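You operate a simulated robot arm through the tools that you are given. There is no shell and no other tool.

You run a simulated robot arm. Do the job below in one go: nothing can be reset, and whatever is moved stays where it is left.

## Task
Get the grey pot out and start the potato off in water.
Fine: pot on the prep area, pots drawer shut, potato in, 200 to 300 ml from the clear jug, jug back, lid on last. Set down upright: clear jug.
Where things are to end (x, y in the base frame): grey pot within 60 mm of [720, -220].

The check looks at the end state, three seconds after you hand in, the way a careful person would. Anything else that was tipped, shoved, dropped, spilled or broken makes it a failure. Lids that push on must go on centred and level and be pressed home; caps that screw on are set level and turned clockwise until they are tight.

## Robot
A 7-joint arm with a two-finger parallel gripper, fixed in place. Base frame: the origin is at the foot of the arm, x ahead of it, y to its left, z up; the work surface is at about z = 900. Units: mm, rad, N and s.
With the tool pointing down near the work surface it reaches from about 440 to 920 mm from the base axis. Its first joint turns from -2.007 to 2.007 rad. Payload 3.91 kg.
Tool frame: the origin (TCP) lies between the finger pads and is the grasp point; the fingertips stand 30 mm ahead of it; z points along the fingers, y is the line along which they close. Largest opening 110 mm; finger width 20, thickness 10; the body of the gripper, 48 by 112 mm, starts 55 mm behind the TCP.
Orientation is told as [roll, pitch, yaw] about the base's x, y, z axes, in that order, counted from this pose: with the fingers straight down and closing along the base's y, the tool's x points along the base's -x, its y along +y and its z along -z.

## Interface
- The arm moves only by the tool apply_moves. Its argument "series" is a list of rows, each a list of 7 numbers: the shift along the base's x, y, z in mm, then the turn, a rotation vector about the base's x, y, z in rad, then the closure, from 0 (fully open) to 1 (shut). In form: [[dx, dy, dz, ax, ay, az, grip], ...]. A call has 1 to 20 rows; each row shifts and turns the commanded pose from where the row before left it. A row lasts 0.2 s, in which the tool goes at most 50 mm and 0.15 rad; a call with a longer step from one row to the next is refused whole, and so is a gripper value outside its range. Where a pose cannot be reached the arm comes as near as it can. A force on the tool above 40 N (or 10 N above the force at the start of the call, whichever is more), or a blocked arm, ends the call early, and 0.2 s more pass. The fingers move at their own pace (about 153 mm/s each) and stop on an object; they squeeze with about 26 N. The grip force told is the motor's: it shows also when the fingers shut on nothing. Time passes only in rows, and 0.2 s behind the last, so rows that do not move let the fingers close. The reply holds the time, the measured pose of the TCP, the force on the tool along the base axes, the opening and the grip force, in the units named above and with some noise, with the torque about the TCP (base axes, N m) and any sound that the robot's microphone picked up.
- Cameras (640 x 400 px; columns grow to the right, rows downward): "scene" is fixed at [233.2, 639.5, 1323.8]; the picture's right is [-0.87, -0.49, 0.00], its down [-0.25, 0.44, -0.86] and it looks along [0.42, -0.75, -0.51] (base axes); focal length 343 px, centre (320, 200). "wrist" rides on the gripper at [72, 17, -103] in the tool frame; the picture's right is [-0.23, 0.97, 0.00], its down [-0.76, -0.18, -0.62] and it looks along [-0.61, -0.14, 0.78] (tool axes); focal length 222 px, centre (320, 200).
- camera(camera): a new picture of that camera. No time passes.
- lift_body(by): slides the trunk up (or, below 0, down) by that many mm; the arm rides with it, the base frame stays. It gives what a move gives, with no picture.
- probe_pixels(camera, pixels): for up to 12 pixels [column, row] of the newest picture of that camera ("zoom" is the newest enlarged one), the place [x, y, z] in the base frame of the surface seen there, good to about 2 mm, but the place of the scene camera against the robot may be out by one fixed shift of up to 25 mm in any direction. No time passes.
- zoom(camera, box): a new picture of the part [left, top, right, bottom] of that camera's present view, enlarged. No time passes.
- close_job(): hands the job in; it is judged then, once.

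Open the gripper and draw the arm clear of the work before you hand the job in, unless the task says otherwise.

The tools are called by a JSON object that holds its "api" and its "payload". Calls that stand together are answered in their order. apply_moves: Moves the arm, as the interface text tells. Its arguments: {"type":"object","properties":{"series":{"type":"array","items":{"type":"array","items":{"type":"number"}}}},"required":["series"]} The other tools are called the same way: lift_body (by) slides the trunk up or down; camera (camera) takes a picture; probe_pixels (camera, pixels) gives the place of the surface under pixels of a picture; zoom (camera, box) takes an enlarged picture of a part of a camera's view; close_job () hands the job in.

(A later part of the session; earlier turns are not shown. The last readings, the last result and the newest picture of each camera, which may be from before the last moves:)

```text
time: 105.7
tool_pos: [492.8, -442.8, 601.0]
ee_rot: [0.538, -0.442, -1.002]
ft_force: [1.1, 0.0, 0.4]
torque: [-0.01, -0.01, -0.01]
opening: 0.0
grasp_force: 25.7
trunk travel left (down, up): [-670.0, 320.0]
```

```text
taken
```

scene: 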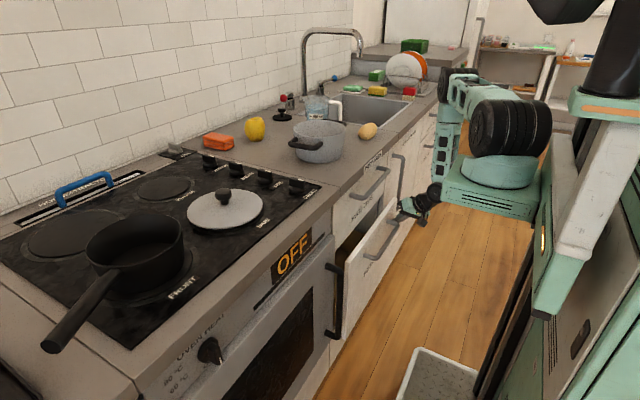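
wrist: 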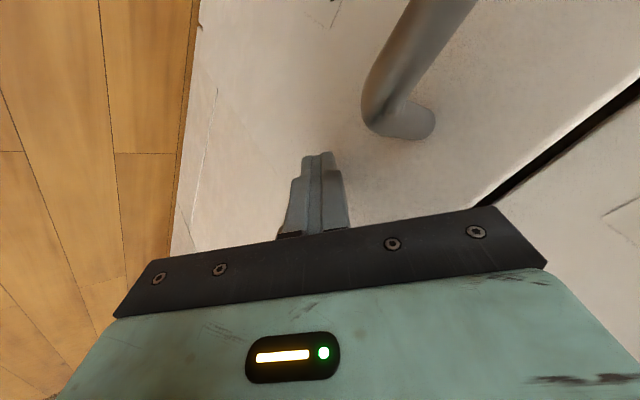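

Nearly shut. I'll check the elbow's clearance before the last push.

{"api": "probe_pixels", "payload": {"camera": "scene", "pixels": [[445, 85], [440, 120], [440, 150], [465, 90], [450, 175], [396, 185]]}}

{"api": "probe_pixels", "payload": {"camera": "wrist", "pixels": [[230, 150], [260, 80], [480, 120], [580, 180]]}}

```text
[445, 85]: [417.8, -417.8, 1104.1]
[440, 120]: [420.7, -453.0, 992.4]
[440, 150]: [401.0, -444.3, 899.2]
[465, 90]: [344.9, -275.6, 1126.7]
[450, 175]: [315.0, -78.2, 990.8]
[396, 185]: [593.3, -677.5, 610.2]
```

```text
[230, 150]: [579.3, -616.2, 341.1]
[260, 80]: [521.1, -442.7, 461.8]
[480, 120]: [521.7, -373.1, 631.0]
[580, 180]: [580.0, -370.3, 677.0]
```

Elbow is clear (x about 430). The drawer face is at x 521 and flush is x 580, so there are 59 mm to go; I'll push slowly to the end.

{"api": "apply_moves", "payload": {"series": [[8, 0, 0, 0, 0, 0, 1], [10, 0, 0, 0, 0, 0, 1], [10, 0, 0, 0, 0, 0, 1], [10, 0, 0, 0, 0, 0, 1], [8, 0, 0, 0, 0, 0, 1], [6, 0, 0, 0, 0, 0, 1], [5, 0, 0, 0, 0, 0, 1], [4, 0, 0, 0, 0, 0, 1], [3, 0, 0, 0, 0, 0, 1], [2, 0, 0, 0, 0, 0, 1]]}}

{"api": "camera", "payload": {"camera": "wrist"}}

{"api": "camera", "payload": {"camera": "scene"}}

```text
time: 108.0
tool_pos: [551.8, -443.7, 599.0]
ee_rot: [0.528, -0.433, -1.001]
ft_force: [-10.2, 1.1, 7.5]
torque: [0.0, -0.07, 0.0]
opening: 0.1
grasp_force: 25.5
trunk travel left (down, up): [-670.0, 320.0]
stopped in row 10: the force on the tool passed its limit at 43 N (the readings are from after the stop); the commanded pose is now the measured one
```

```text
taken
```

wrist: 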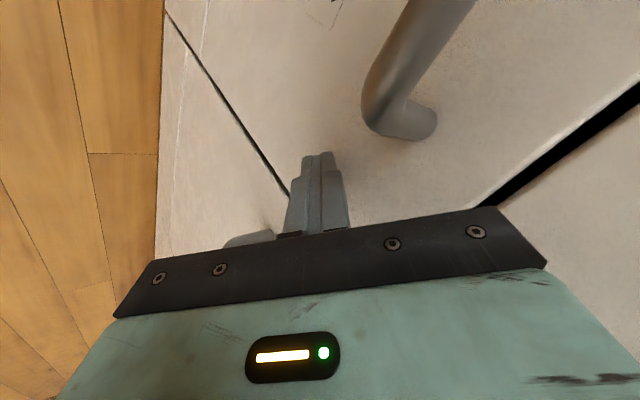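

```text
taken
```

scene: 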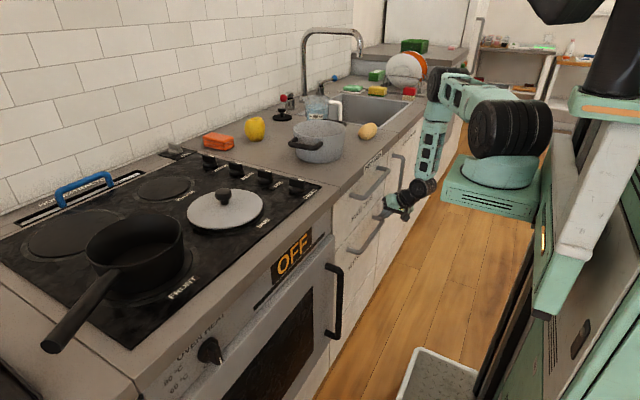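

The push ended against a hard stop. I'll check that the drawer face is flush with its neighbour.

{"api": "probe_pixels", "payload": {"camera": "wrist", "pixels": [[260, 80], [300, 130], [470, 140], [580, 200], [200, 150], [220, 60]]}}

{"api": "zoom", "payload": {"camera": "scene", "box": [310, 150, 450, 290]}}

```text
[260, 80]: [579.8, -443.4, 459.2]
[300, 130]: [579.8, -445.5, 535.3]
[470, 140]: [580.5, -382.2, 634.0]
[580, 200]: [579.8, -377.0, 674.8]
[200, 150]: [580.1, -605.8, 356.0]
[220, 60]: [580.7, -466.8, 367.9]
```

```text
2.86 times, centred on (380, 220) of scene
```

zoom: 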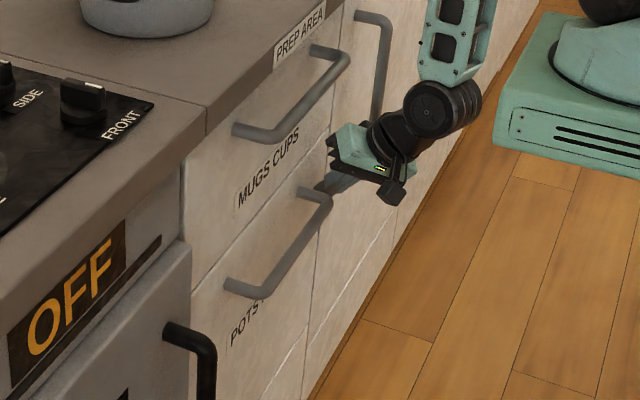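

The face reads x 580 all across, so the drawer is shut. I'll back away from it, untilt the tool and raise the trunk to fetch the potato.

{"api": "apply_moves", "payload": {"series": [[-15, 0, 3, 0, 0, 0, 1], [-30, 0, 0, 0, 0, 0, 1], [-40, 0, 0, 0, 0, 0, 1], [-40, 0, 0, 0, 0, 0, 1], [-40, 0, 0, 0, 0, 0, 1], [0, 0, 0, 0, 0, 0, 0.5]]}}

{"api": "lift_body", "payload": {"by": 315}}

{"api": "apply_moves", "payload": {"series": [[0, 0, 40, 0, 0.13, 0, 0], [0, 0, 40, 0, 0.13, 0, 0], [0, 0, 40, 0, 0.13, 0, 0], [0, 0, 40, 0, 0.13, 0, 0], [10, 0, 40, 0, 0.13, 0, 0], [20, 0, 0, 0, 0.12, 0, 0], [30, 0, 0, 0, 0, 0, 0], [30, 0, 0, 0, 0, 0, 0], [30, 0, 0, 0, 0, 0, 0], [0, 0, 0, 0, 0, 0, 0]]}}

{"api": "camera", "payload": {"camera": "wrist"}}

{"api": "camera", "payload": {"camera": "scene"}}

```text
time: 109.4
tool_pos: [387.6, -444.4, 600.5]
ee_rot: [0.529, -0.433, -1.0]
ft_force: [0.2, -0.2, -1.6]
torque: [0.01, 0.03, 0.0]
opening: 55.0
grasp_force: 0.0
trunk travel left (down, up): [-670.0, 320.0]
```

```text
time: 112.5
tool_pos: [387.7, -443.1, 915.4]
ee_rot: [0.529, -0.436, -1.0]
ft_force: [0.4, 1.0, 0.2]
torque: [0.02, 0.04, 0.0]
opening: 54.9
grasp_force: 0.2
trunk travel left (down, up): [-985.0, 5.0]
```

```text
time: 114.7
tool_pos: [507.0, -441.4, 1119.0]
ee_rot: [-0.097, 0.041, -0.869]
ft_force: [-0.2, -0.1, 0.5]
torque: [-0.01, 0.02, -0.01]
opening: 109.8
grasp_force: 0.1
trunk travel left (down, up): [-985.0, 5.0]
```

```text
taken
```

wrist: 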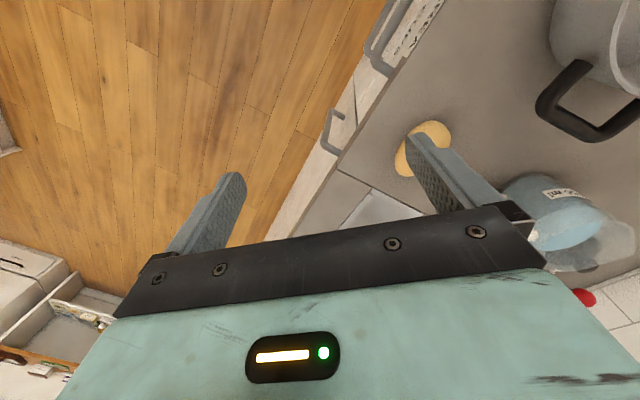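

```text
taken
```

scene: 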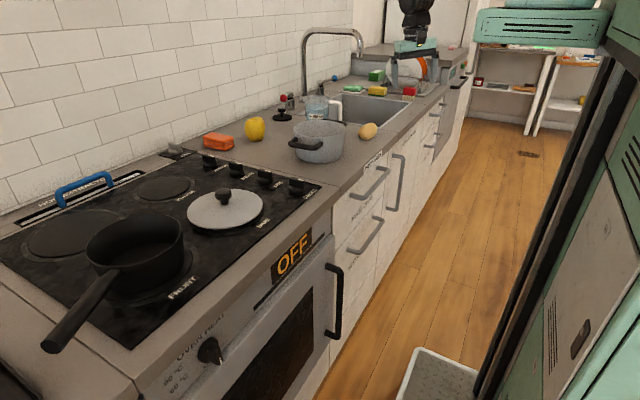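

I'll level the tool, turn it to yaw -1.57 and move over the potato for a closer look.

{"api": "apply_moves", "payload": {"series": [[25, 0, 0, 0.015, -0.05, 0, 0], [25, 0, 0, 0.016, -0.05, 0, 0], [25, 2, 0, 0, 0, -0.14, 0], [25, 2, 0, 0, 0, -0.14, 0], [33, 5, 0, 0, 0, -0.14, 0], [0, 0, 0, 0, 0, -0.14, 0], [0, 0, 0, 0, 0, -0.14, 0], [0, 0, 0, 0, 0, 0, 0]]}}

{"api": "camera", "payload": {"camera": "wrist"}}

```text
time: 116.5
tool_pos: [641.0, -435.7, 1115.2]
ee_rot: [-0.001, -0.001, -1.57]
ft_force: [-0.6, -0.5, 0.2]
torque: [-0.01, 0.0, 0.0]
opening: 110.0
grasp_force: 0.1
trunk travel left (down, up): [-985.0, 5.0]
```

```text
taken
```

wrist: 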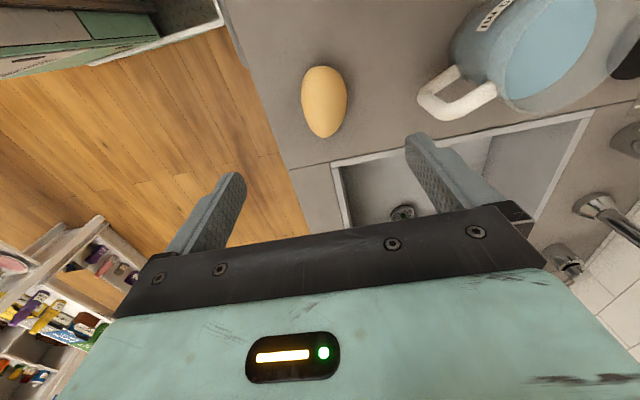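

Potato at (324,100), jug at the upper right with its handle at (455,95). I'll probe both.

{"api": "probe_pixels", "payload": {"camera": "wrist", "pixels": [[324, 100], [322, 68], [326, 136], [304, 95], [346, 100], [340, 70], [308, 125]]}}

{"api": "zoom", "payload": {"camera": "wrist", "box": [400, 0, 640, 150]}}

```text
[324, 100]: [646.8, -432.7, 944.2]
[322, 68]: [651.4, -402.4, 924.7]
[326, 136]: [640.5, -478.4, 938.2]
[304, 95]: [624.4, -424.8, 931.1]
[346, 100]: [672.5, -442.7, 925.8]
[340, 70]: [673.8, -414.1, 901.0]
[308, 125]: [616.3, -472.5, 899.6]
```

```text
2.67 times, centred on (520, 75) of wrist
```

zoom: 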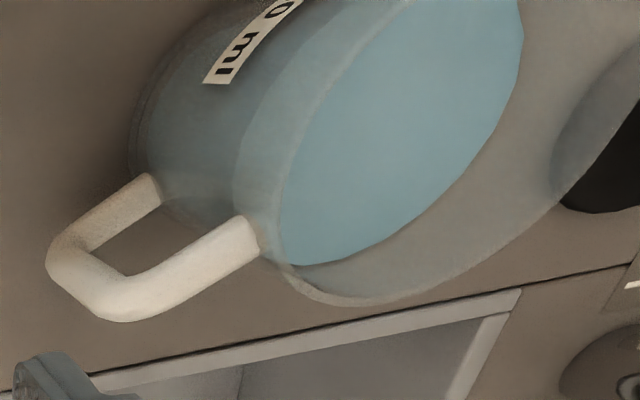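

{"api": "probe_pixels", "payload": {"camera": "zoom", "pixels": [[400, 150], [300, 200], [500, 50], [380, 250], [100, 310], [60, 250], [240, 235], [150, 190], [345, 300], [235, 65], [200, 200], [480, 260]]}}

```text
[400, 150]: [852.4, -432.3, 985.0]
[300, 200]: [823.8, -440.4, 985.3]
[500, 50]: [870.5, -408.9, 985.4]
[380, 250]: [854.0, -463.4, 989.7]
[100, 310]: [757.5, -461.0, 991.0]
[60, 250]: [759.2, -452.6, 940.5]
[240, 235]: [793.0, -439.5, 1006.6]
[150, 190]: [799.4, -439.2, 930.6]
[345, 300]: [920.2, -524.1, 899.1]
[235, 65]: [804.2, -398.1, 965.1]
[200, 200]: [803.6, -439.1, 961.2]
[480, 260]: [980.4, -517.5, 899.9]
```

The potato is centred at (645,-439), about 50 mm wide, its long axis nearly along y. Water in the jug stands at z 985. I'll descend and grip the potato.

{"api": "apply_moves", "payload": {"series": [[4, -3, -30, 0, 0, -0.1, 0], [0, 0, -40, 0, 0, 0, 0], [0, 0, -40, 0, 0, 0, 0], [0, 0, -40, 0, 0, 0, 0.1], [0, 0, -20, 0, 0, 0, 0.2], [0, 0, -9, 0, 0, 0, 0.25], [0, 0, 0, 0, 0, 0, 0.25]]}}

{"api": "camera", "payload": {"camera": "wrist"}}

```text
time: 118.1
tool_pos: [644.6, -437.5, 936.1]
ee_rot: [-0.003, -0.001, -1.666]
ft_force: [-1.1, -0.3, 0.7]
torque: [0.02, -0.02, 0.03]
opening: 82.6
grasp_force: 0.1
trunk travel left (down, up): [-985.0, 5.0]
```

```text
taken
```

wrist: 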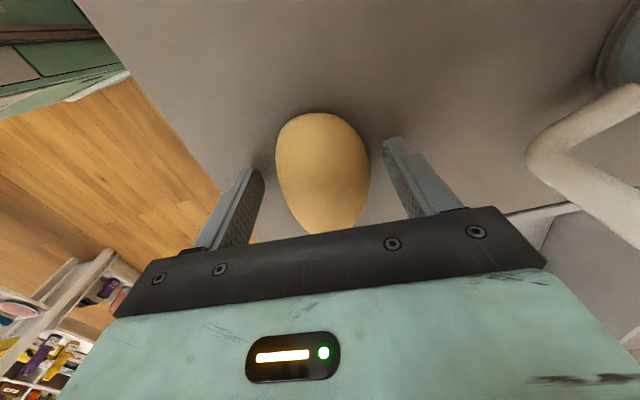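

The potato is centred between the fingers. I'll close and lift.

{"api": "apply_moves", "payload": {"series": [[0, 0, 0, 0, 0, 0, 0.5], [0, 0, 0, 0, 0, 0, 0.7], [0, 0, 0, 0, 0, 0, 1], [0, 0, 0, 0, 0, 0, 1], [0, 0, 10, 0, 0, 0, 1], [0, 0, 25, 0, 0, 0, 1], [0, 0, 35, 0, 0, 0, 1], [0, 0, 35, 0, 0, 0, 1], [0, 0, 15, 0, 0, 0, 1], [0, 0, 0, 0, 0, 0, 1]]}}

{"api": "camera", "payload": {"camera": "wrist"}}

```text
time: 120.3
tool_pos: [645.9, -438.1, 1057.2]
ee_rot: [-0.002, -0.001, -1.666]
ft_force: [-0.5, 0.1, -1.6]
torque: [-0.02, -0.02, -0.02]
opening: 58.5
grasp_force: 26.3
trunk travel left (down, up): [-985.0, 5.0]
```

```text
taken
```

wrist: 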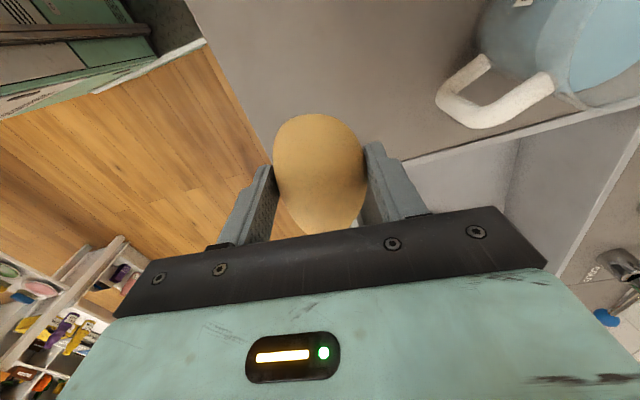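

Held at 58 mm. I'll carry it over the pot centre (712,-218) at this height.

{"api": "apply_moves", "payload": {"series": [[11, 36, 0, 0, 0, 0, 1], [11, 37, 0, 0, 0, 0, 1], [11, 37, 0, 0, 0, 0, 1], [11, 37, 0, 0, 0, 0, 1], [11, 37, 0, 0, 0, 0, 1], [11, 36, 0, 0, 0, 0, 1], [0, 0, 0, 0, 0, 0, 1]]}}

{"api": "camera", "payload": {"camera": "wrist"}}

{"api": "zoom", "payload": {"camera": "scene", "box": [240, 50, 420, 200]}}

```text
time: 121.9
tool_pos: [710.5, -217.5, 1057.5]
ee_rot: [-0.002, -0.002, -1.67]
ft_force: [-0.7, -0.5, -1.6]
torque: [-0.01, 0.0, 0.02]
opening: 58.2
grasp_force: 26.2
trunk travel left (down, up): [-985.0, 5.0]
```

```text
taken
```

wrist: 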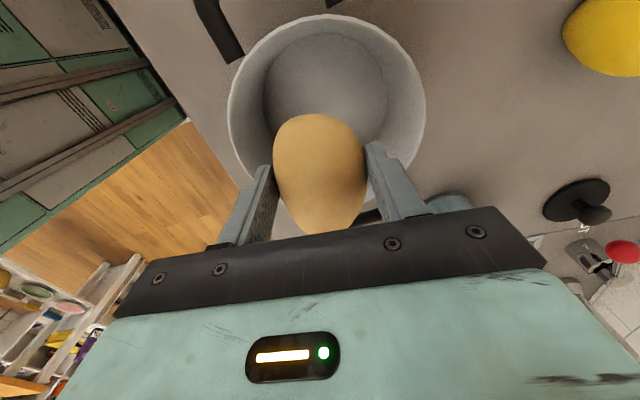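

```text
2.67 times, centred on (330, 125) of scene
```

zoom: 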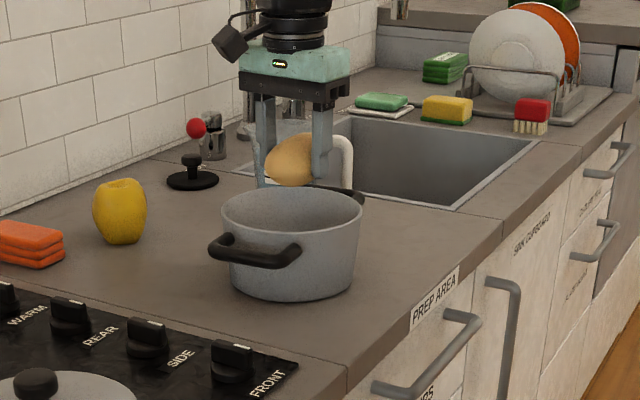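

The potato is above the pot's centre. I'll lower it to the pot floor, open a little, and rise.

{"api": "apply_moves", "payload": {"series": [[1, 0, -30, 0, 0, 0, 1], [0, 0, -30, 0, 0, 0, 1], [0, 0, -25, 0, 0, 0, 1], [0, 0, -15, 0, 0, 0, 1], [0, 0, -9, 0, 0, 0, 1], [0, 0, -3, 0, 0, 0, 1]]}}

```text
time: 123.3
tool_pos: [711.4, -217.6, 945.2]
ee_rot: [-0.002, -0.002, -1.669]
ft_force: [0.1, -0.4, -1.3]
torque: [0.01, 0.0, -0.02]
opening: 58.5
grasp_force: 25.9
trunk travel left (down, up): [-985.0, 5.0]
```

{"api": "apply_moves", "payload": {"series": [[0, 0, -2, 0, 0, 0, 1], [0, 0, 0, 0, 0, 0, 0.42], [0, 0, 0, 0, 0, 0, 0.3], [0, 0, 0, 0, 0, 0, 0.27], [0, 0, 10, 0, 0, 0, 0.27], [0, 0, 30, 0, 0, 0, 0.27], [0, 0, 40, 0, 0, 0, 0.27], [0, 0, 40, 0, 0, 0, 0.27], [0, 0, 40, 0, 0, 0, 0.1], [0, 0, 0, 0, 0, 0, 0]]}}

{"api": "camera", "payload": {"camera": "wrist"}}

{"api": "zoom", "payload": {"camera": "scene", "box": [240, 80, 420, 200]}}

```text
time: 125.5
tool_pos: [711.6, -217.1, 1104.1]
ee_rot: [-0.002, 0.0, -1.668]
ft_force: [-0.5, 0.1, -0.3]
torque: [-0.02, 0.01, -0.01]
opening: 110.0
grasp_force: 0.1
trunk travel left (down, up): [-985.0, 5.0]
```

```text
taken
```

wrist: 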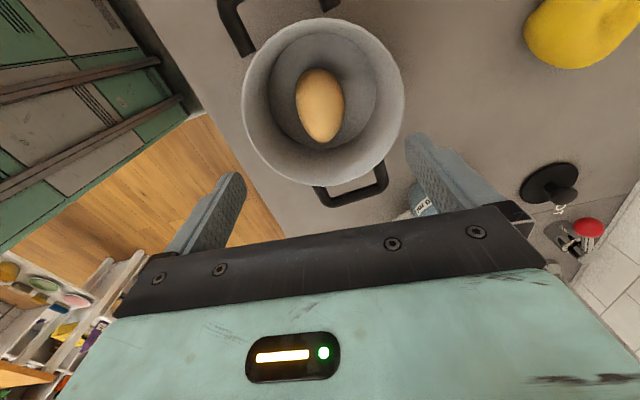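

```text
3.33 times, centred on (330, 140) of scene
```

zoom: 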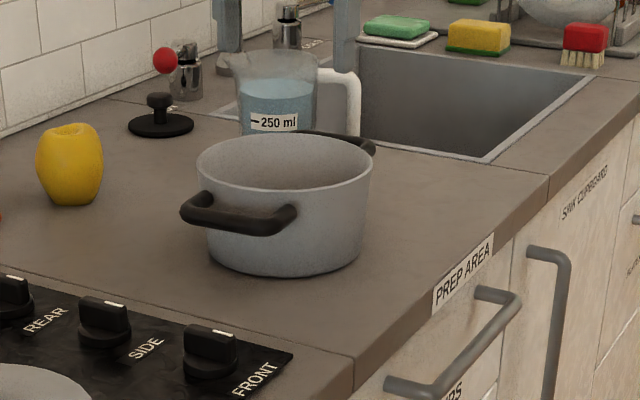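

The potato lies in the pot. Now I'll look at the jug from above.

{"api": "apply_moves", "payload": {"series": [[20, -25, 20, 0, 0, 0.02, 0], [20, -25, 20, 0, 0, 0.02, 0], [20, -25, 20, 0, 0, 0.02, 0], [20, -25, 20, 0, 0, 0.02, 0], [20, -25, 0, 0, 0, 0.02, 0], [8, -20, 0, 0, 0, 0, 0], [0, 0, 0, 0, 0, 0, 0]]}}

{"api": "camera", "payload": {"camera": "wrist"}}

{"api": "camera", "payload": {"camera": "scene"}}

```text
time: 127.1
tool_pos: [820.2, -362.7, 1184.8]
ee_rot: [-0.003, -0.001, -1.568]
ft_force: [0.0, -0.2, -0.4]
torque: [-0.02, 0.01, -0.02]
opening: 110.0
grasp_force: 0.1
trunk travel left (down, up): [-985.0, 5.0]
```

```text
taken
```

wrist: 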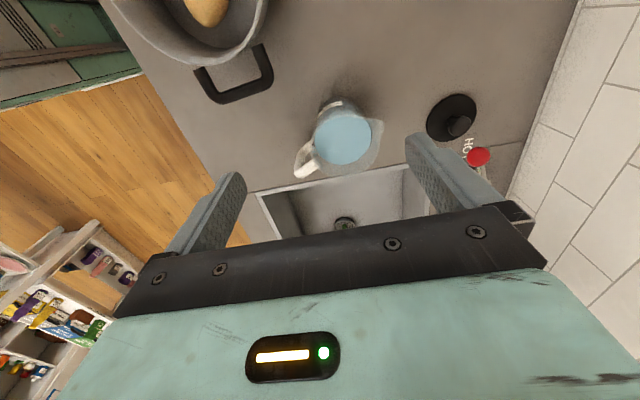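

```text
taken
```

scene: 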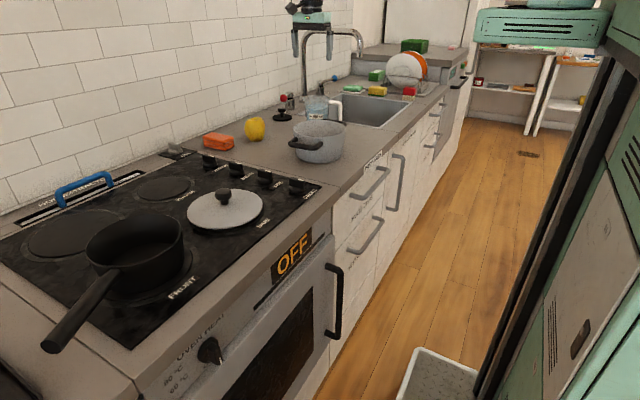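

{"api": "zoom", "payload": {"camera": "wrist", "box": [270, 70, 430, 200]}}

{"api": "zoom", "payload": {"camera": "scene", "box": [290, 80, 370, 150]}}

```text
3.08 times, centred on (350, 135) of wrist
```

zoom: 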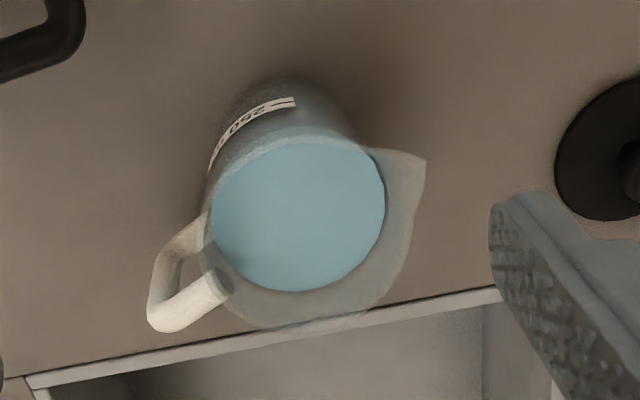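

```text
5.71 times, centred on (330, 115) of scene
```

zoom: 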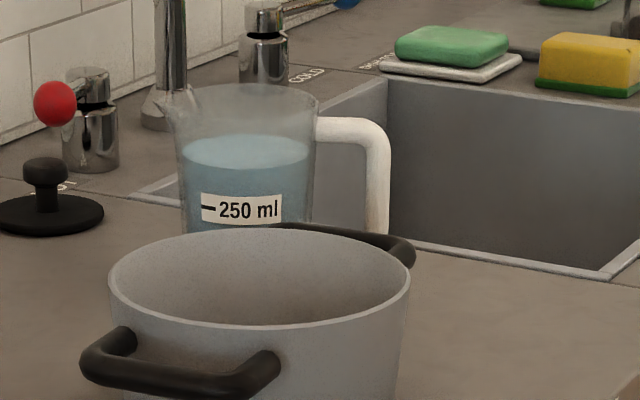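

The spout points opposite the handle, and the 250 ml tick is visible below the water line. I'll probe the jug's rim, water line and tick in the scene zoom, then repeat from the wrist.

{"api": "probe_pixels", "payload": {"camera": "zoom", "pixels": [[208, 207], [245, 160], [245, 166], [245, 150], [240, 110], [190, 160], [300, 160], [170, 110], [316, 100], [350, 125], [378, 180], [245, 200]]}}

{"api": "zoom", "payload": {"camera": "wrist", "box": [290, 80, 400, 190]}}

```text
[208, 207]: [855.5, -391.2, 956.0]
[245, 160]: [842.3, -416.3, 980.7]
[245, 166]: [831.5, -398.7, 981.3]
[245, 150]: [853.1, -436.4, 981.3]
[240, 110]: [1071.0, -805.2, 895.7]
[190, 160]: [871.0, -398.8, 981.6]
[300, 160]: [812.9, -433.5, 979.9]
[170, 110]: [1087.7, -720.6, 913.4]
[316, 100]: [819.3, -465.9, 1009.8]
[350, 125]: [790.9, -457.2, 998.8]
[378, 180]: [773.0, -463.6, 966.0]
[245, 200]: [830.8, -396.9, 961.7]
```

```text
3.64 times, centred on (345, 135) of wrist
```

zoom: 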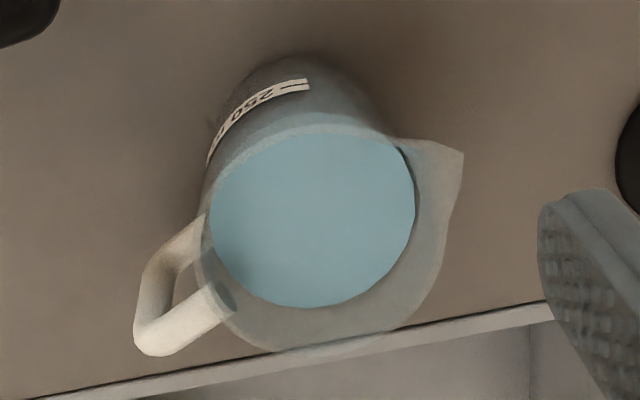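

{"api": "probe_pixels", "payload": {"camera": "zoom", "pixels": [[214, 215], [411, 195], [310, 133], [310, 302], [235, 165], [390, 155], [235, 275], [390, 260], [150, 345], [155, 270], [220, 300], [195, 240]]}}

```text
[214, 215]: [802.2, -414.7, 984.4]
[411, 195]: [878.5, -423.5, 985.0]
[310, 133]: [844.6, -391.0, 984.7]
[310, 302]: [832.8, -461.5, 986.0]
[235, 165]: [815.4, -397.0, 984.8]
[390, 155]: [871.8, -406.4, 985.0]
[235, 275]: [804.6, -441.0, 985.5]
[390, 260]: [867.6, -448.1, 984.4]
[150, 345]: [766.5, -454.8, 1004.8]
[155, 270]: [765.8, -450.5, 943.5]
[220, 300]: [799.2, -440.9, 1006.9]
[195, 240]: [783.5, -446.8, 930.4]
```

The jug centre is about (840,-427) with water radius 37.5 mm, surface z 985, and the 250 ml tick at z 960. That makes about 360 ml, so about 110 ml (surface near z 930) should be left. It stands 942 mm out, so I'll lower the trunk for more reach, starting over clear counter.

{"api": "apply_moves", "payload": {"series": [[-36, -13, 0, 0, 0, 0.14, 0], [-36, -13, 0, 0, 0, 0.15, 0], [-36, -13, 0, 0, 0, 0.15, 0], [-36, -13, 0, 0, 0, 0.15, 0], [-36, -13, 0, 0, 0, 0.15, 0], [0, 0, 0, 0, 0, 0.15, 0], [0, 0, 0, 0, 0, 0.15, 0], [0, 0, 0, 0, 0, 0.15, 0], [0, 0, 0, 0, 0, 0.15, 0], [0, 0, 0, 0, 0, 0.15, 0], [0, 0, 0, 0, 0, 0.15, 0], [0, 0, 0, 0, 0, 0.15, 0], [0, 0, 0, 0, 0, 0.106, 0], [0, 0, 0, 0, 0, 0, 0]]}}

{"api": "lift_body", "payload": {"by": -150}}

{"api": "apply_moves", "payload": {"series": [[0, 0, 30, 0, 0, 0, 0], [0, 0, 40, 0, 0, 0, 0], [0, 0, 30, 0, 0, 0, 0], [0, 0, 0, 0, 0, 0, 0]]}}

{"api": "camera", "payload": {"camera": "scene"}}

{"api": "camera", "payload": {"camera": "wrist"}}

```text
time: 130.1
tool_pos: [640.1, -428.2, 1183.3]
ee_rot: [0.001, 0.0, 0.33]
ft_force: [-0.6, -0.1, -0.4]
torque: [-0.01, 0.0, 0.0]
opening: 110.0
grasp_force: 0.1
trunk travel left (down, up): [-985.0, 5.0]
```

```text
time: 131.8
tool_pos: [639.4, -427.4, 1033.1]
ee_rot: [-0.004, -0.001, 0.328]
ft_force: [0.5, -0.3, -0.7]
torque: [0.01, 0.02, 0.01]
opening: 109.9
grasp_force: 0.0
trunk travel left (down, up): [-835.0, 155.0]
```

```text
time: 132.8
tool_pos: [638.1, -428.2, 1134.4]
ee_rot: [0.0, -0.001, 0.329]
ft_force: [0.7, -0.6, 0.0]
torque: [-0.01, 0.01, 0.04]
opening: 110.0
grasp_force: 0.0
trunk travel left (down, up): [-835.0, 155.0]
```

```text
taken
```

scene: 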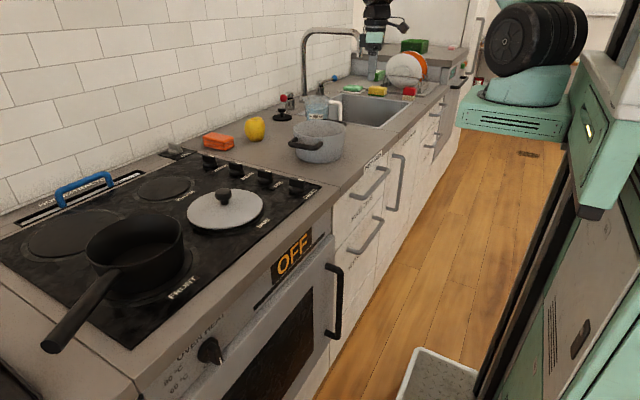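

```text
taken
```

wrist: 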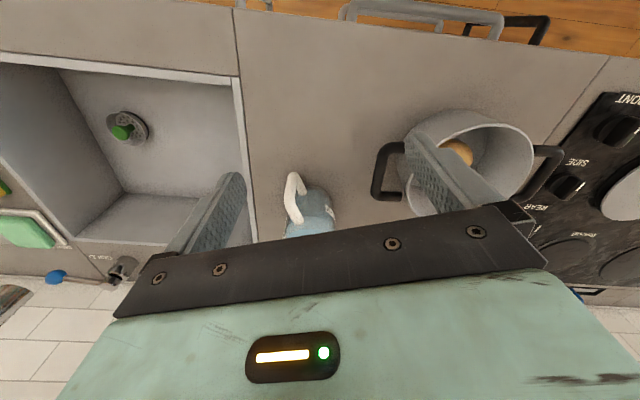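

Now I'll test the reach above the jug at a safe height.

{"api": "apply_moves", "payload": {"series": [[40, 0, 0, 0, 0, 0, 0], [40, 0, 0, 0, 0, 0, 0], [40, 0, 0, 0, 0, 0, 0], [40, 0, 0, 0, 0, 0, 0], [41, 1, 0, 0, 0, 0, 0], [0, 0, 0, 0, 0, 0, 0]]}}

{"api": "camera", "payload": {"camera": "wrist"}}

{"api": "camera", "payload": {"camera": "scene"}}

```text
time: 134.2
tool_pos: [840.3, -427.0, 1134.8]
ee_rot: [-0.001, 0.002, 0.33]
ft_force: [-0.6, -0.7, 1.2]
torque: [0.02, 0.01, 0.0]
opening: 110.0
grasp_force: 0.0
trunk travel left (down, up): [-835.0, 155.0]
```

```text
taken
```

wrist: 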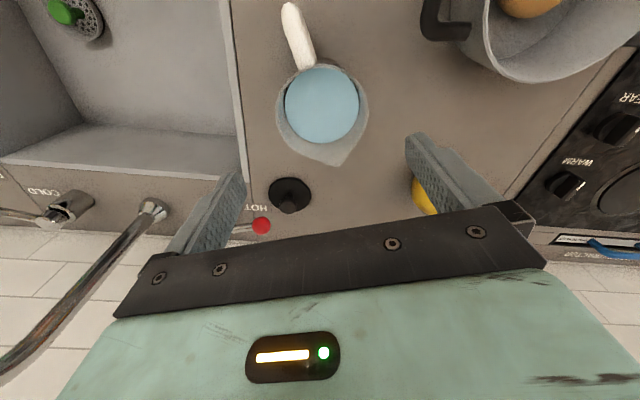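

```text
taken
```

scene: 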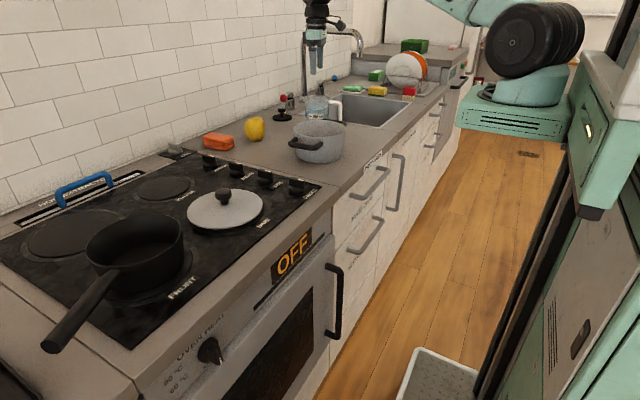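

The jug is within reach. I'll enlarge it to check the finger line against the handle–spout line.

{"api": "zoom", "payload": {"camera": "wrist", "box": [250, 0, 400, 180]}}

```text
2.22 times, centred on (325, 90) of wrist
```

zoom: 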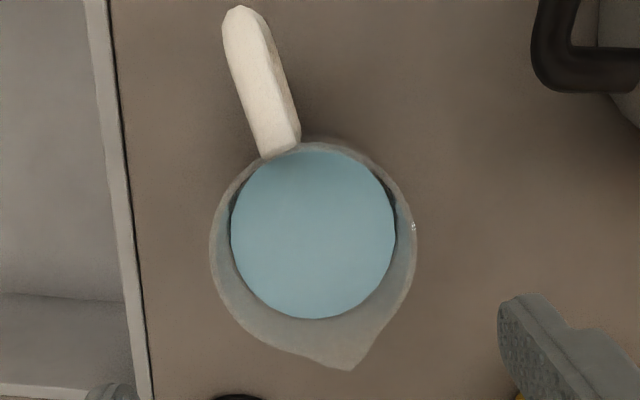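

{"api": "probe_pixels", "payload": {"camera": "zoom", "pixels": [[236, 15], [282, 140], [312, 235], [233, 235], [394, 235], [312, 155], [312, 316], [255, 40], [350, 366], [212, 240], [415, 240]]}}

```text
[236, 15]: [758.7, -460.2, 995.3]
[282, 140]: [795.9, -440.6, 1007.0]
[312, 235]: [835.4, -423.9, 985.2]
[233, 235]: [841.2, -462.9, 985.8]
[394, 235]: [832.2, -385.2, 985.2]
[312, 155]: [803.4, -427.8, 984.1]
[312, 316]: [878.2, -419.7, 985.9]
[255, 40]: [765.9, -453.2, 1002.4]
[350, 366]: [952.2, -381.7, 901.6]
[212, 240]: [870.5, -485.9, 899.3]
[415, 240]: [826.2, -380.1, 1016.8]
```

Rim radius is about 46 mm at z 1017, centre (840.5,-424.5). Clearance is about 9 mm per side with the fingers fully open. I'll centre and descend to just above the rim first.

{"api": "apply_moves", "payload": {"series": [[0, 2.5, -20, 0, 0, 0.05, 0], [0, 0, -30, 0, 0, 0, 0], [0, 0, -25, 0, 0, 0, 0], [0, 0, 0, 0, 0, 0, 0]]}}

{"api": "camera", "payload": {"camera": "wrist"}}

{"api": "zoom", "payload": {"camera": "scene", "box": [270, 40, 380, 150]}}

```text
time: 135.2
tool_pos: [840.8, -425.0, 1058.0]
ee_rot: [0.0, -0.001, 0.378]
ft_force: [0.0, 0.1, 0.2]
torque: [0.0, 0.02, -0.03]
opening: 109.7
grasp_force: 0.0
trunk travel left (down, up): [-835.0, 155.0]
```

```text
taken
```

wrist: 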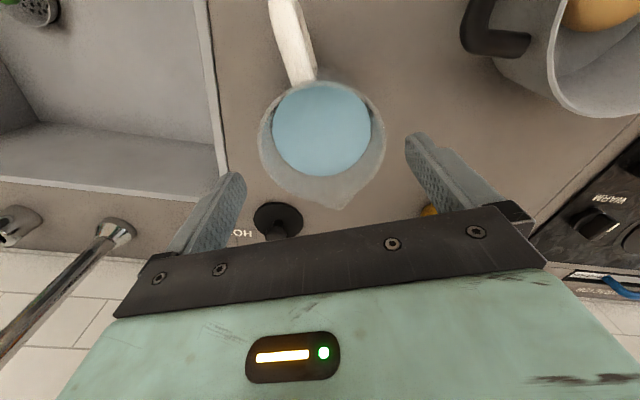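

```text
3.64 times, centred on (325, 95) of scene
```

zoom: 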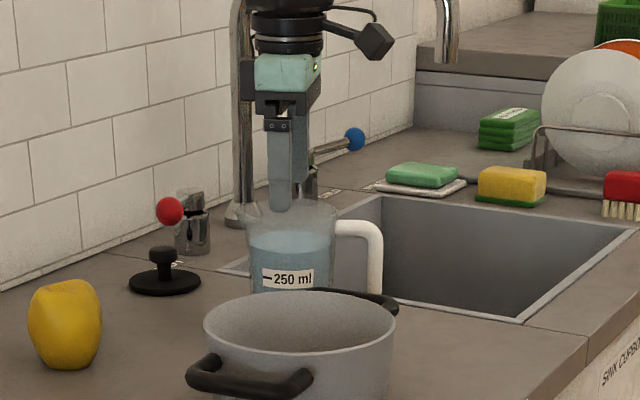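

The rim is centred within about 2 mm between the open fingers. I'll shift 1.5 mm and descend around it to TCP z 973.

{"api": "apply_moves", "payload": {"series": [[0.5, -1.5, -10, 0, 0, 0, 0], [0, 0, -15, 0, 0, 0, 0], [0, 0, -20, 0, 0, 0, 0], [0, 0, -20, 0, 0, 0, 0], [0, 0, -15, 0, 0, 0, 0], [0, 0, -5, 0, 0, 0, 0], [0, 0, 0, 0, 0, 0, 0]]}}

{"api": "camera", "payload": {"camera": "wrist"}}

{"api": "zoom", "payload": {"camera": "scene", "box": [270, 50, 380, 160]}}

```text
time: 136.8
tool_pos: [841.9, -426.2, 973.4]
ee_rot: [-0.001, -0.001, 0.378]
ft_force: [0.2, 0.0, 0.7]
torque: [-0.01, 0.01, 0.01]
opening: 110.1
grasp_force: 0.0
trunk travel left (down, up): [-835.0, 155.0]
```

```text
taken
```

wrist: 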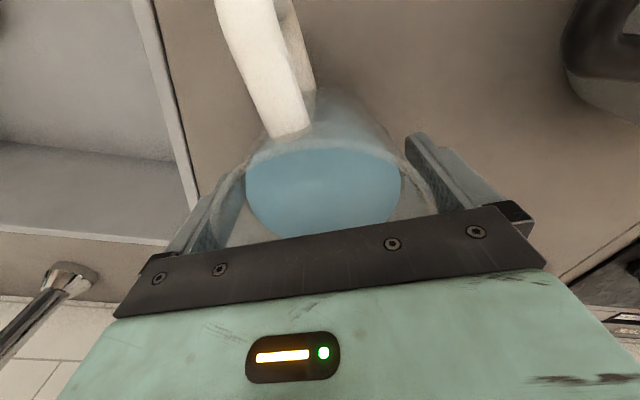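

```text
3.64 times, centred on (325, 105) of scene
```

zoom: 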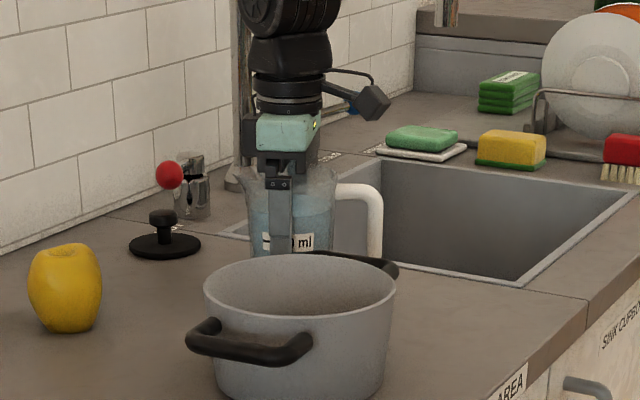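

The fingers straddle the jug with the handle clear. I'll close gently.

{"api": "apply_moves", "payload": {"series": [[0, 0, 0, 0, 0, 0, 0.1], [0, 0, 0, 0, 0, 0, 0.18], [0, 0, 0, 0, 0, 0, 0.25], [0, 0, 0, 0, 0, 0, 0.35], [0, 0, 0, 0, 0, 0, 0.6], [0, 0, 0, 0, 0, 0, 1], [0, 0, 0, 0, 0, 0, 1]]}}

{"api": "camera", "payload": {"camera": "wrist"}}

```text
time: 138.4
tool_pos: [841.7, -424.2, 974.9]
ee_rot: [-0.002, -0.003, 0.38]
ft_force: [0.8, 0.9, 1.7]
torque: [0.07, 0.04, -0.03]
opening: 90.2
grasp_force: 26.3
trunk travel left (down, up): [-835.0, 155.0]
```

```text
taken
```

wrist: 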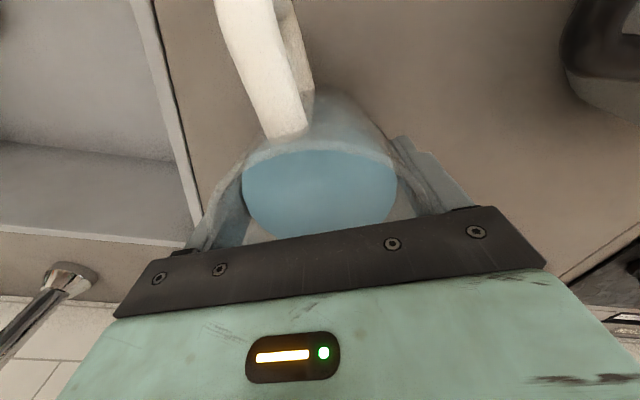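

The grip is at 90 mm, which means the pads only touch the flared rim. To keep the jug from swinging when tilted, I'll reopen, go down until the palm sits on the rim, and grip again.

{"api": "apply_moves", "payload": {"series": [[0, 0, 0, 0, 0, 0, 0.1], [0, 0, 0, 0, 0, 0, 0.05], [0, 0, -4, 0, 0, 0, 0.05], [0, 0, -3, 0, 0, 0, 0.05], [0, 0, -2, 0, 0, 0, 0.05], [0, 0, 0, 0, 0, 0, 0.05]]}}

{"api": "camera", "payload": {"camera": "wrist"}}

```text
time: 139.8
tool_pos: [841.3, -427.2, 963.7]
ee_rot: [-0.001, 0.0, 0.377]
ft_force: [-0.5, -0.3, -0.4]
torque: [-0.04, -0.03, 0.02]
opening: 104.3
grasp_force: 0.0
trunk travel left (down, up): [-835.0, 155.0]
```

```text
taken
```

wrist: 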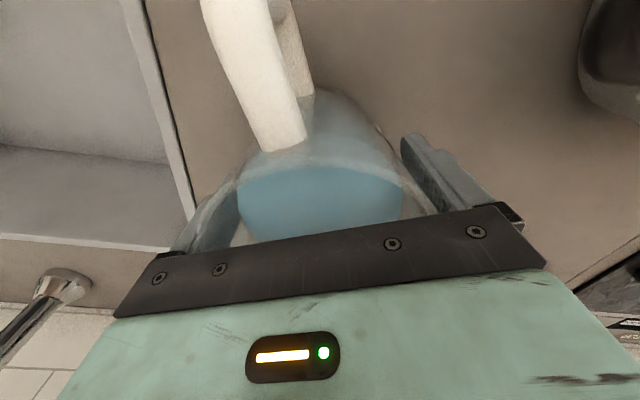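

The tool is 963.7 with no contact yet. I'll recentre 2.5 mm towards the jug's axis and creep down to touch the rim.

{"api": "apply_moves", "payload": {"series": [[-0.5, 2.5, 0, 0, 0, 0, 0.05], [0, 0, -1, 0, 0, 0, 0.05], [0, 0, -1, 0, 0, 0, 0.05]]}}

```text
time: 140.6
tool_pos: [841.0, -422.3, 961.4]
ee_rot: [-0.003, -0.002, 0.377]
ft_force: [0.6, -0.3, 0.6]
torque: [0.03, -0.01, -0.01]
opening: 104.4
grasp_force: 0.1
trunk travel left (down, up): [-835.0, 155.0]
```

{"api": "apply_moves", "payload": {"series": [[0, -1.5, -1, 0, 0, 0, 0.05], [0, 0, -1, 0, 0, 0, 0.05]]}}

```text
time: 141.2
tool_pos: [842.1, -425.3, 960.4]
ee_rot: [-0.001, -0.003, 0.376]
ft_force: [-0.3, 0.2, 0.1]
torque: [0.02, 0.02, 0.01]
opening: 104.6
grasp_force: 0.1
trunk travel left (down, up): [-835.0, 155.0]
```

No contact yet at z 960; I'll go on creeping down in 1 mm steps.

{"api": "apply_moves", "payload": {"series": [[0, 0, -1, 0, 0, 0, 0.05], [0, 0, -1, 0, 0, 0, 0.05], [0, 0, 0, 0, 0, 0, 0.05]]}}

{"api": "zoom", "payload": {"camera": "scene", "box": [290, 70, 370, 150]}}

```text
time: 142.0
tool_pos: [840.3, -424.6, 958.9]
ee_rot: [-0.002, -0.004, 0.379]
ft_force: [1.8, -0.1, 11.0]
torque: [0.33, 0.44, -0.04]
opening: 104.6
grasp_force: 0.0
trunk travel left (down, up): [-835.0, 155.0]
```

```text
5.00 times, centred on (330, 110) of scene
```

zoom: 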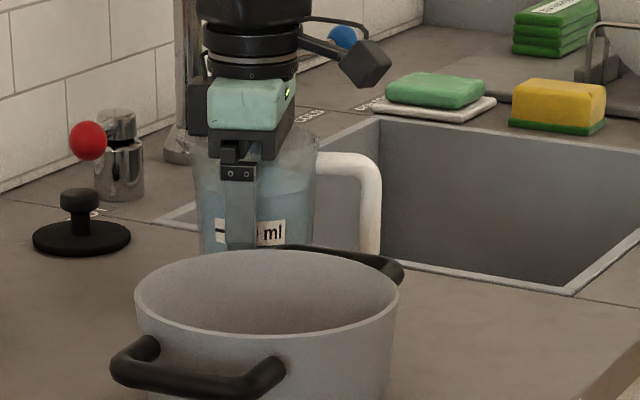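

The palm now touches the rim (11 N). I'll ease up half a millimetre and close the grip.

{"api": "apply_moves", "payload": {"series": [[0, 0, 0.6, 0, 0, 0, 0.12], [0, 0, 0, 0, 0, 0, 0.18], [0, 0, 0, 0, 0, 0, 0.3], [0, 0, 0, 0, 0, 0, 0.6], [0, 0, 0, 0, 0, 0, 1], [0, 0, 0, 0, 0, 0, 1]]}}

```text
time: 143.4
tool_pos: [840.9, -424.5, 959.9]
ee_rot: [-0.001, -0.002, 0.377]
ft_force: [3.3, -4.0, 17.5]
torque: [0.2, 0.51, 0.03]
opening: 89.0
grasp_force: 25.9
trunk travel left (down, up): [-835.0, 155.0]
```

Gripped at 89 mm. I'll lift a little and watch.

{"api": "apply_moves", "payload": {"series": [[0, 0, 3, 0, 0, 0, 1], [0, 0, 6, 0, 0, 0, 1], [0, 0, 8, 0, 0, 0, 1], [0, 0, 8, 0, 0, 0, 1], [0, 0, 0, 0, 0, 0, 1]]}}

{"api": "zoom", "payload": {"camera": "scene", "box": [290, 70, 370, 150]}}

{"api": "camera", "payload": {"camera": "wrist"}}

```text
time: 144.6
tool_pos: [839.8, -424.3, 983.3]
ee_rot: [-0.003, -0.002, 0.377]
ft_force: [0.1, 0.2, -5.9]
torque: [0.0, -0.09, 0.04]
opening: 89.2
grasp_force: 26.0
trunk travel left (down, up): [-835.0, 155.0]
```

```text
5.00 times, centred on (330, 110) of scene
```

zoom: 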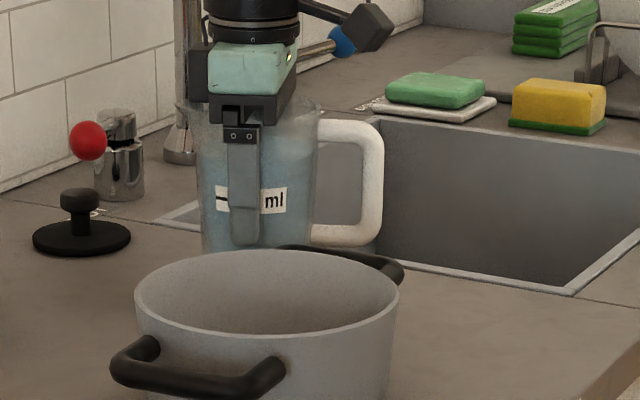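

```text
taken
```

wrist: 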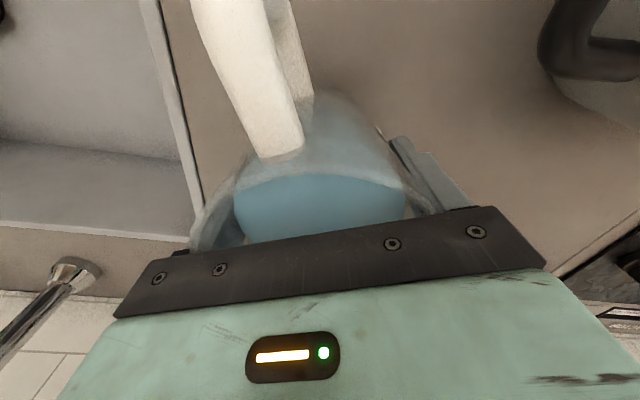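

The jug lifts cleanly at about 5.9 N. I'll raise it to TCP z 1070 first, slowly.

{"api": "apply_moves", "payload": {"series": [[0, 0, 8, 0, 0, 0, 1], [0, 0, 15, 0, 0, 0, 1], [0, 0, 18, 0, 0, 0, 1], [0, 0, 18, 0, 0, 0, 1], [0, 0, 15, 0, 0, 0, 1], [0, 0, 13, 0, 0, 0, 1], [0, 0, 0, 0, 0, 0, 1]]}}

{"api": "apply_moves", "payload": {"series": [[-4, 3, 0, 0, 0, 0.05, 1], [-8, 6, 0, 0, 0, 0.08, 1], [-10, 8, 0, 0, 0, 0.08, 1], [-12, 9, 0, 0, 0, 0.08, 1], [-12, 9, 0, 0, 0, 0.08, 1], [-12, 9, 0, 0, 0, 0.08, 1], [-12, 9, 0, 0, 0, 0.08, 1], [-12, 9, 0, 0, 0, 0.08, 1], [-12, 9, 0, 0, 0, 0.08, 1], [-12, 9, 0, 0, 0, 0.08, 1], [-10, 9, 0, 0, 0, 0.08, 1], [-6, 6, 0, 0, 0, 0.08, 1], [-4, 3, 0, 0, 0, 0.08, 1], [-2, 0, 0, 0, 0, 0.08, 1], [0, 0, 0, 0, 0, 0.08, 1], [0, 0, 0, 0, 0, 0.05, 1], [0, 0, 0, 0, 0, 0.03, 1], [0, 0, 0, 0, 0, 0, 1]]}}

{"api": "camera", "payload": {"camera": "scene"}}

{"api": "camera", "payload": {"camera": "wrist"}}

```text
time: 146.2
tool_pos: [839.3, -424.3, 1070.6]
ee_rot: [0.0, -0.002, 0.376]
ft_force: [0.0, -0.1, -5.8]
torque: [0.04, -0.04, 0.02]
opening: 89.1
grasp_force: 25.4
trunk travel left (down, up): [-835.0, 155.0]
```

```text
time: 150.0
tool_pos: [714.3, -326.7, 1071.8]
ee_rot: [0.001, 0.0, 1.626]
ft_force: [0.1, 0.4, -4.7]
torque: [0.09, 0.05, -0.03]
opening: 89.0
grasp_force: 25.9
trunk travel left (down, up): [-835.0, 155.0]
```

```text
taken
```

scene: 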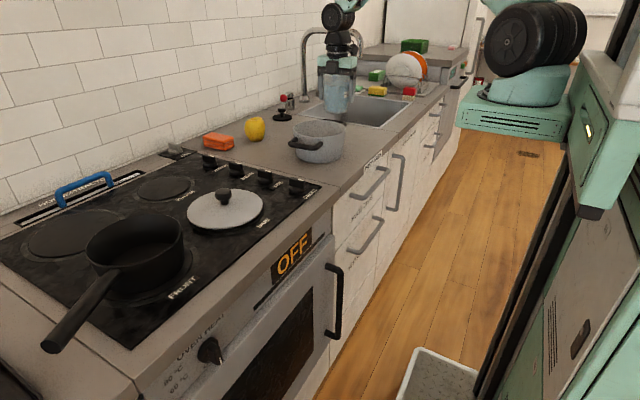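

```text
taken
```

wrist: 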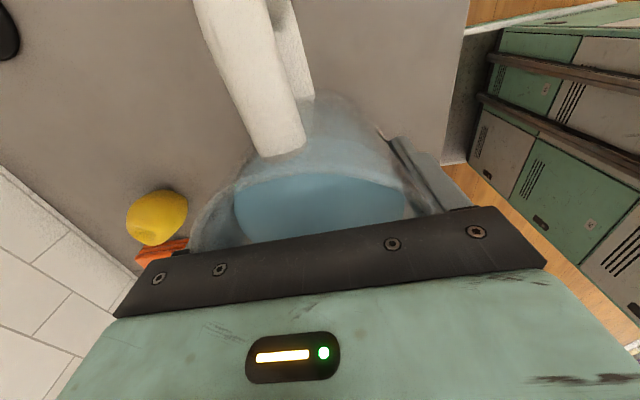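

The jug is beside the pot with the spout facing +y. I'll tilt 20 degrees first and check that it follows the gripper.

{"api": "apply_moves", "payload": {"series": [[0, 0, 0, -0.05, -0.003, 0, 1], [0, 0, 0, -0.08, -0.005, 0, 1], [0, 0, 0, -0.08, -0.005, 0, 1], [0, 0, 0, -0.08, -0.005, 0, 1], [0, 0, 0, -0.06, -0.004, 0, 1], [0, 0, 0, 0, 0, 0, 1]]}}

{"api": "zoom", "payload": {"camera": "scene", "box": [270, 40, 400, 180]}}

{"api": "camera", "payload": {"camera": "wrist"}}

```text
time: 151.4
tool_pos: [712.5, -326.5, 1071.2]
ee_rot: [-0.002, 0.349, 1.626]
ft_force: [-0.4, -0.1, -4.6]
torque: [0.07, -0.01, 0.02]
opening: 88.9
grasp_force: 26.1
trunk travel left (down, up): [-835.0, 155.0]
```

```text
2.86 times, centred on (335, 110) of scene
```

zoom: 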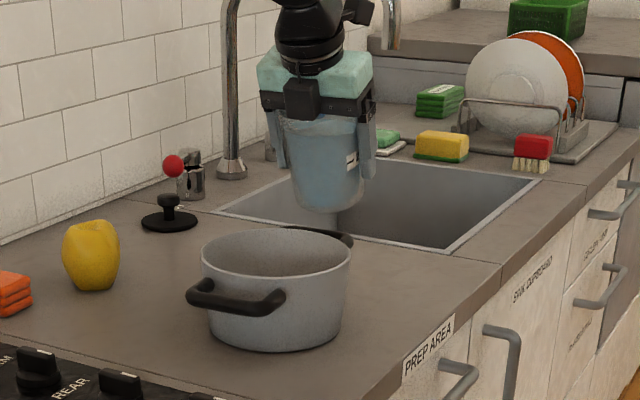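

```text
taken
```

wrist: 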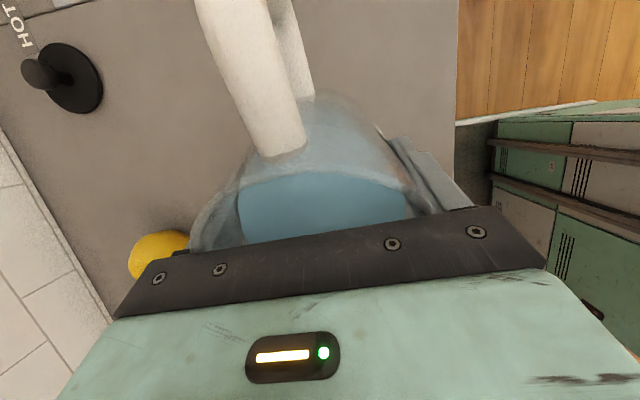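

The jug follows the gripper rigidly. I'll continue to 40 degrees, where pouring should just begin.

{"api": "apply_moves", "payload": {"series": [[0, 0, 0, -0.06, -0.004, 0, 1], [0, 0, 0, -0.07, -0.004, 0, 1], [0, 0, 0, -0.07, -0.004, 0, 1], [0, 0, 0, -0.07, -0.004, 0, 1], [0, 0, 0, -0.05, -0.003, 0, 1], [0, 0, 0, -0.03, -0.002, 0, 1], [0, 0, 0, 0, 0, 0, 1]]}}

{"api": "zoom", "payload": {"camera": "scene", "box": [270, 40, 400, 180]}}

{"api": "camera", "payload": {"camera": "wrist"}}

```text
time: 153.0
tool_pos: [712.7, -326.9, 1071.0]
ee_rot: [-0.006, 0.7, 1.624]
ft_force: [-0.5, 0.3, -5.1]
torque: [0.08, 0.04, 0.0]
opening: 88.8
grasp_force: 26.2
trunk travel left (down, up): [-835.0, 155.0]
```

```text
2.86 times, centred on (335, 110) of scene
```

zoom: 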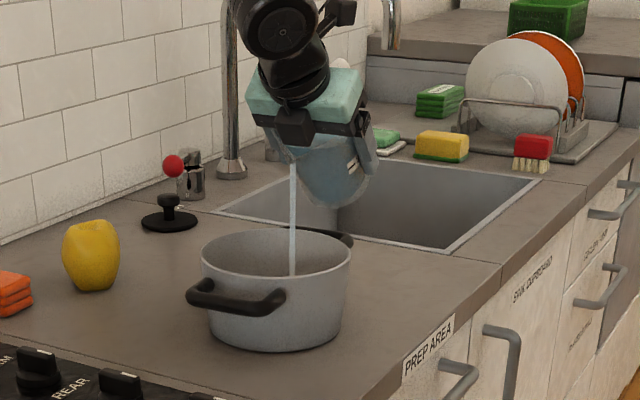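

```text
taken
```

wrist: 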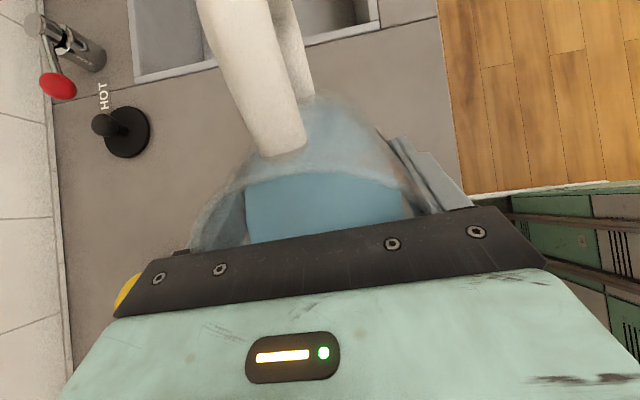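

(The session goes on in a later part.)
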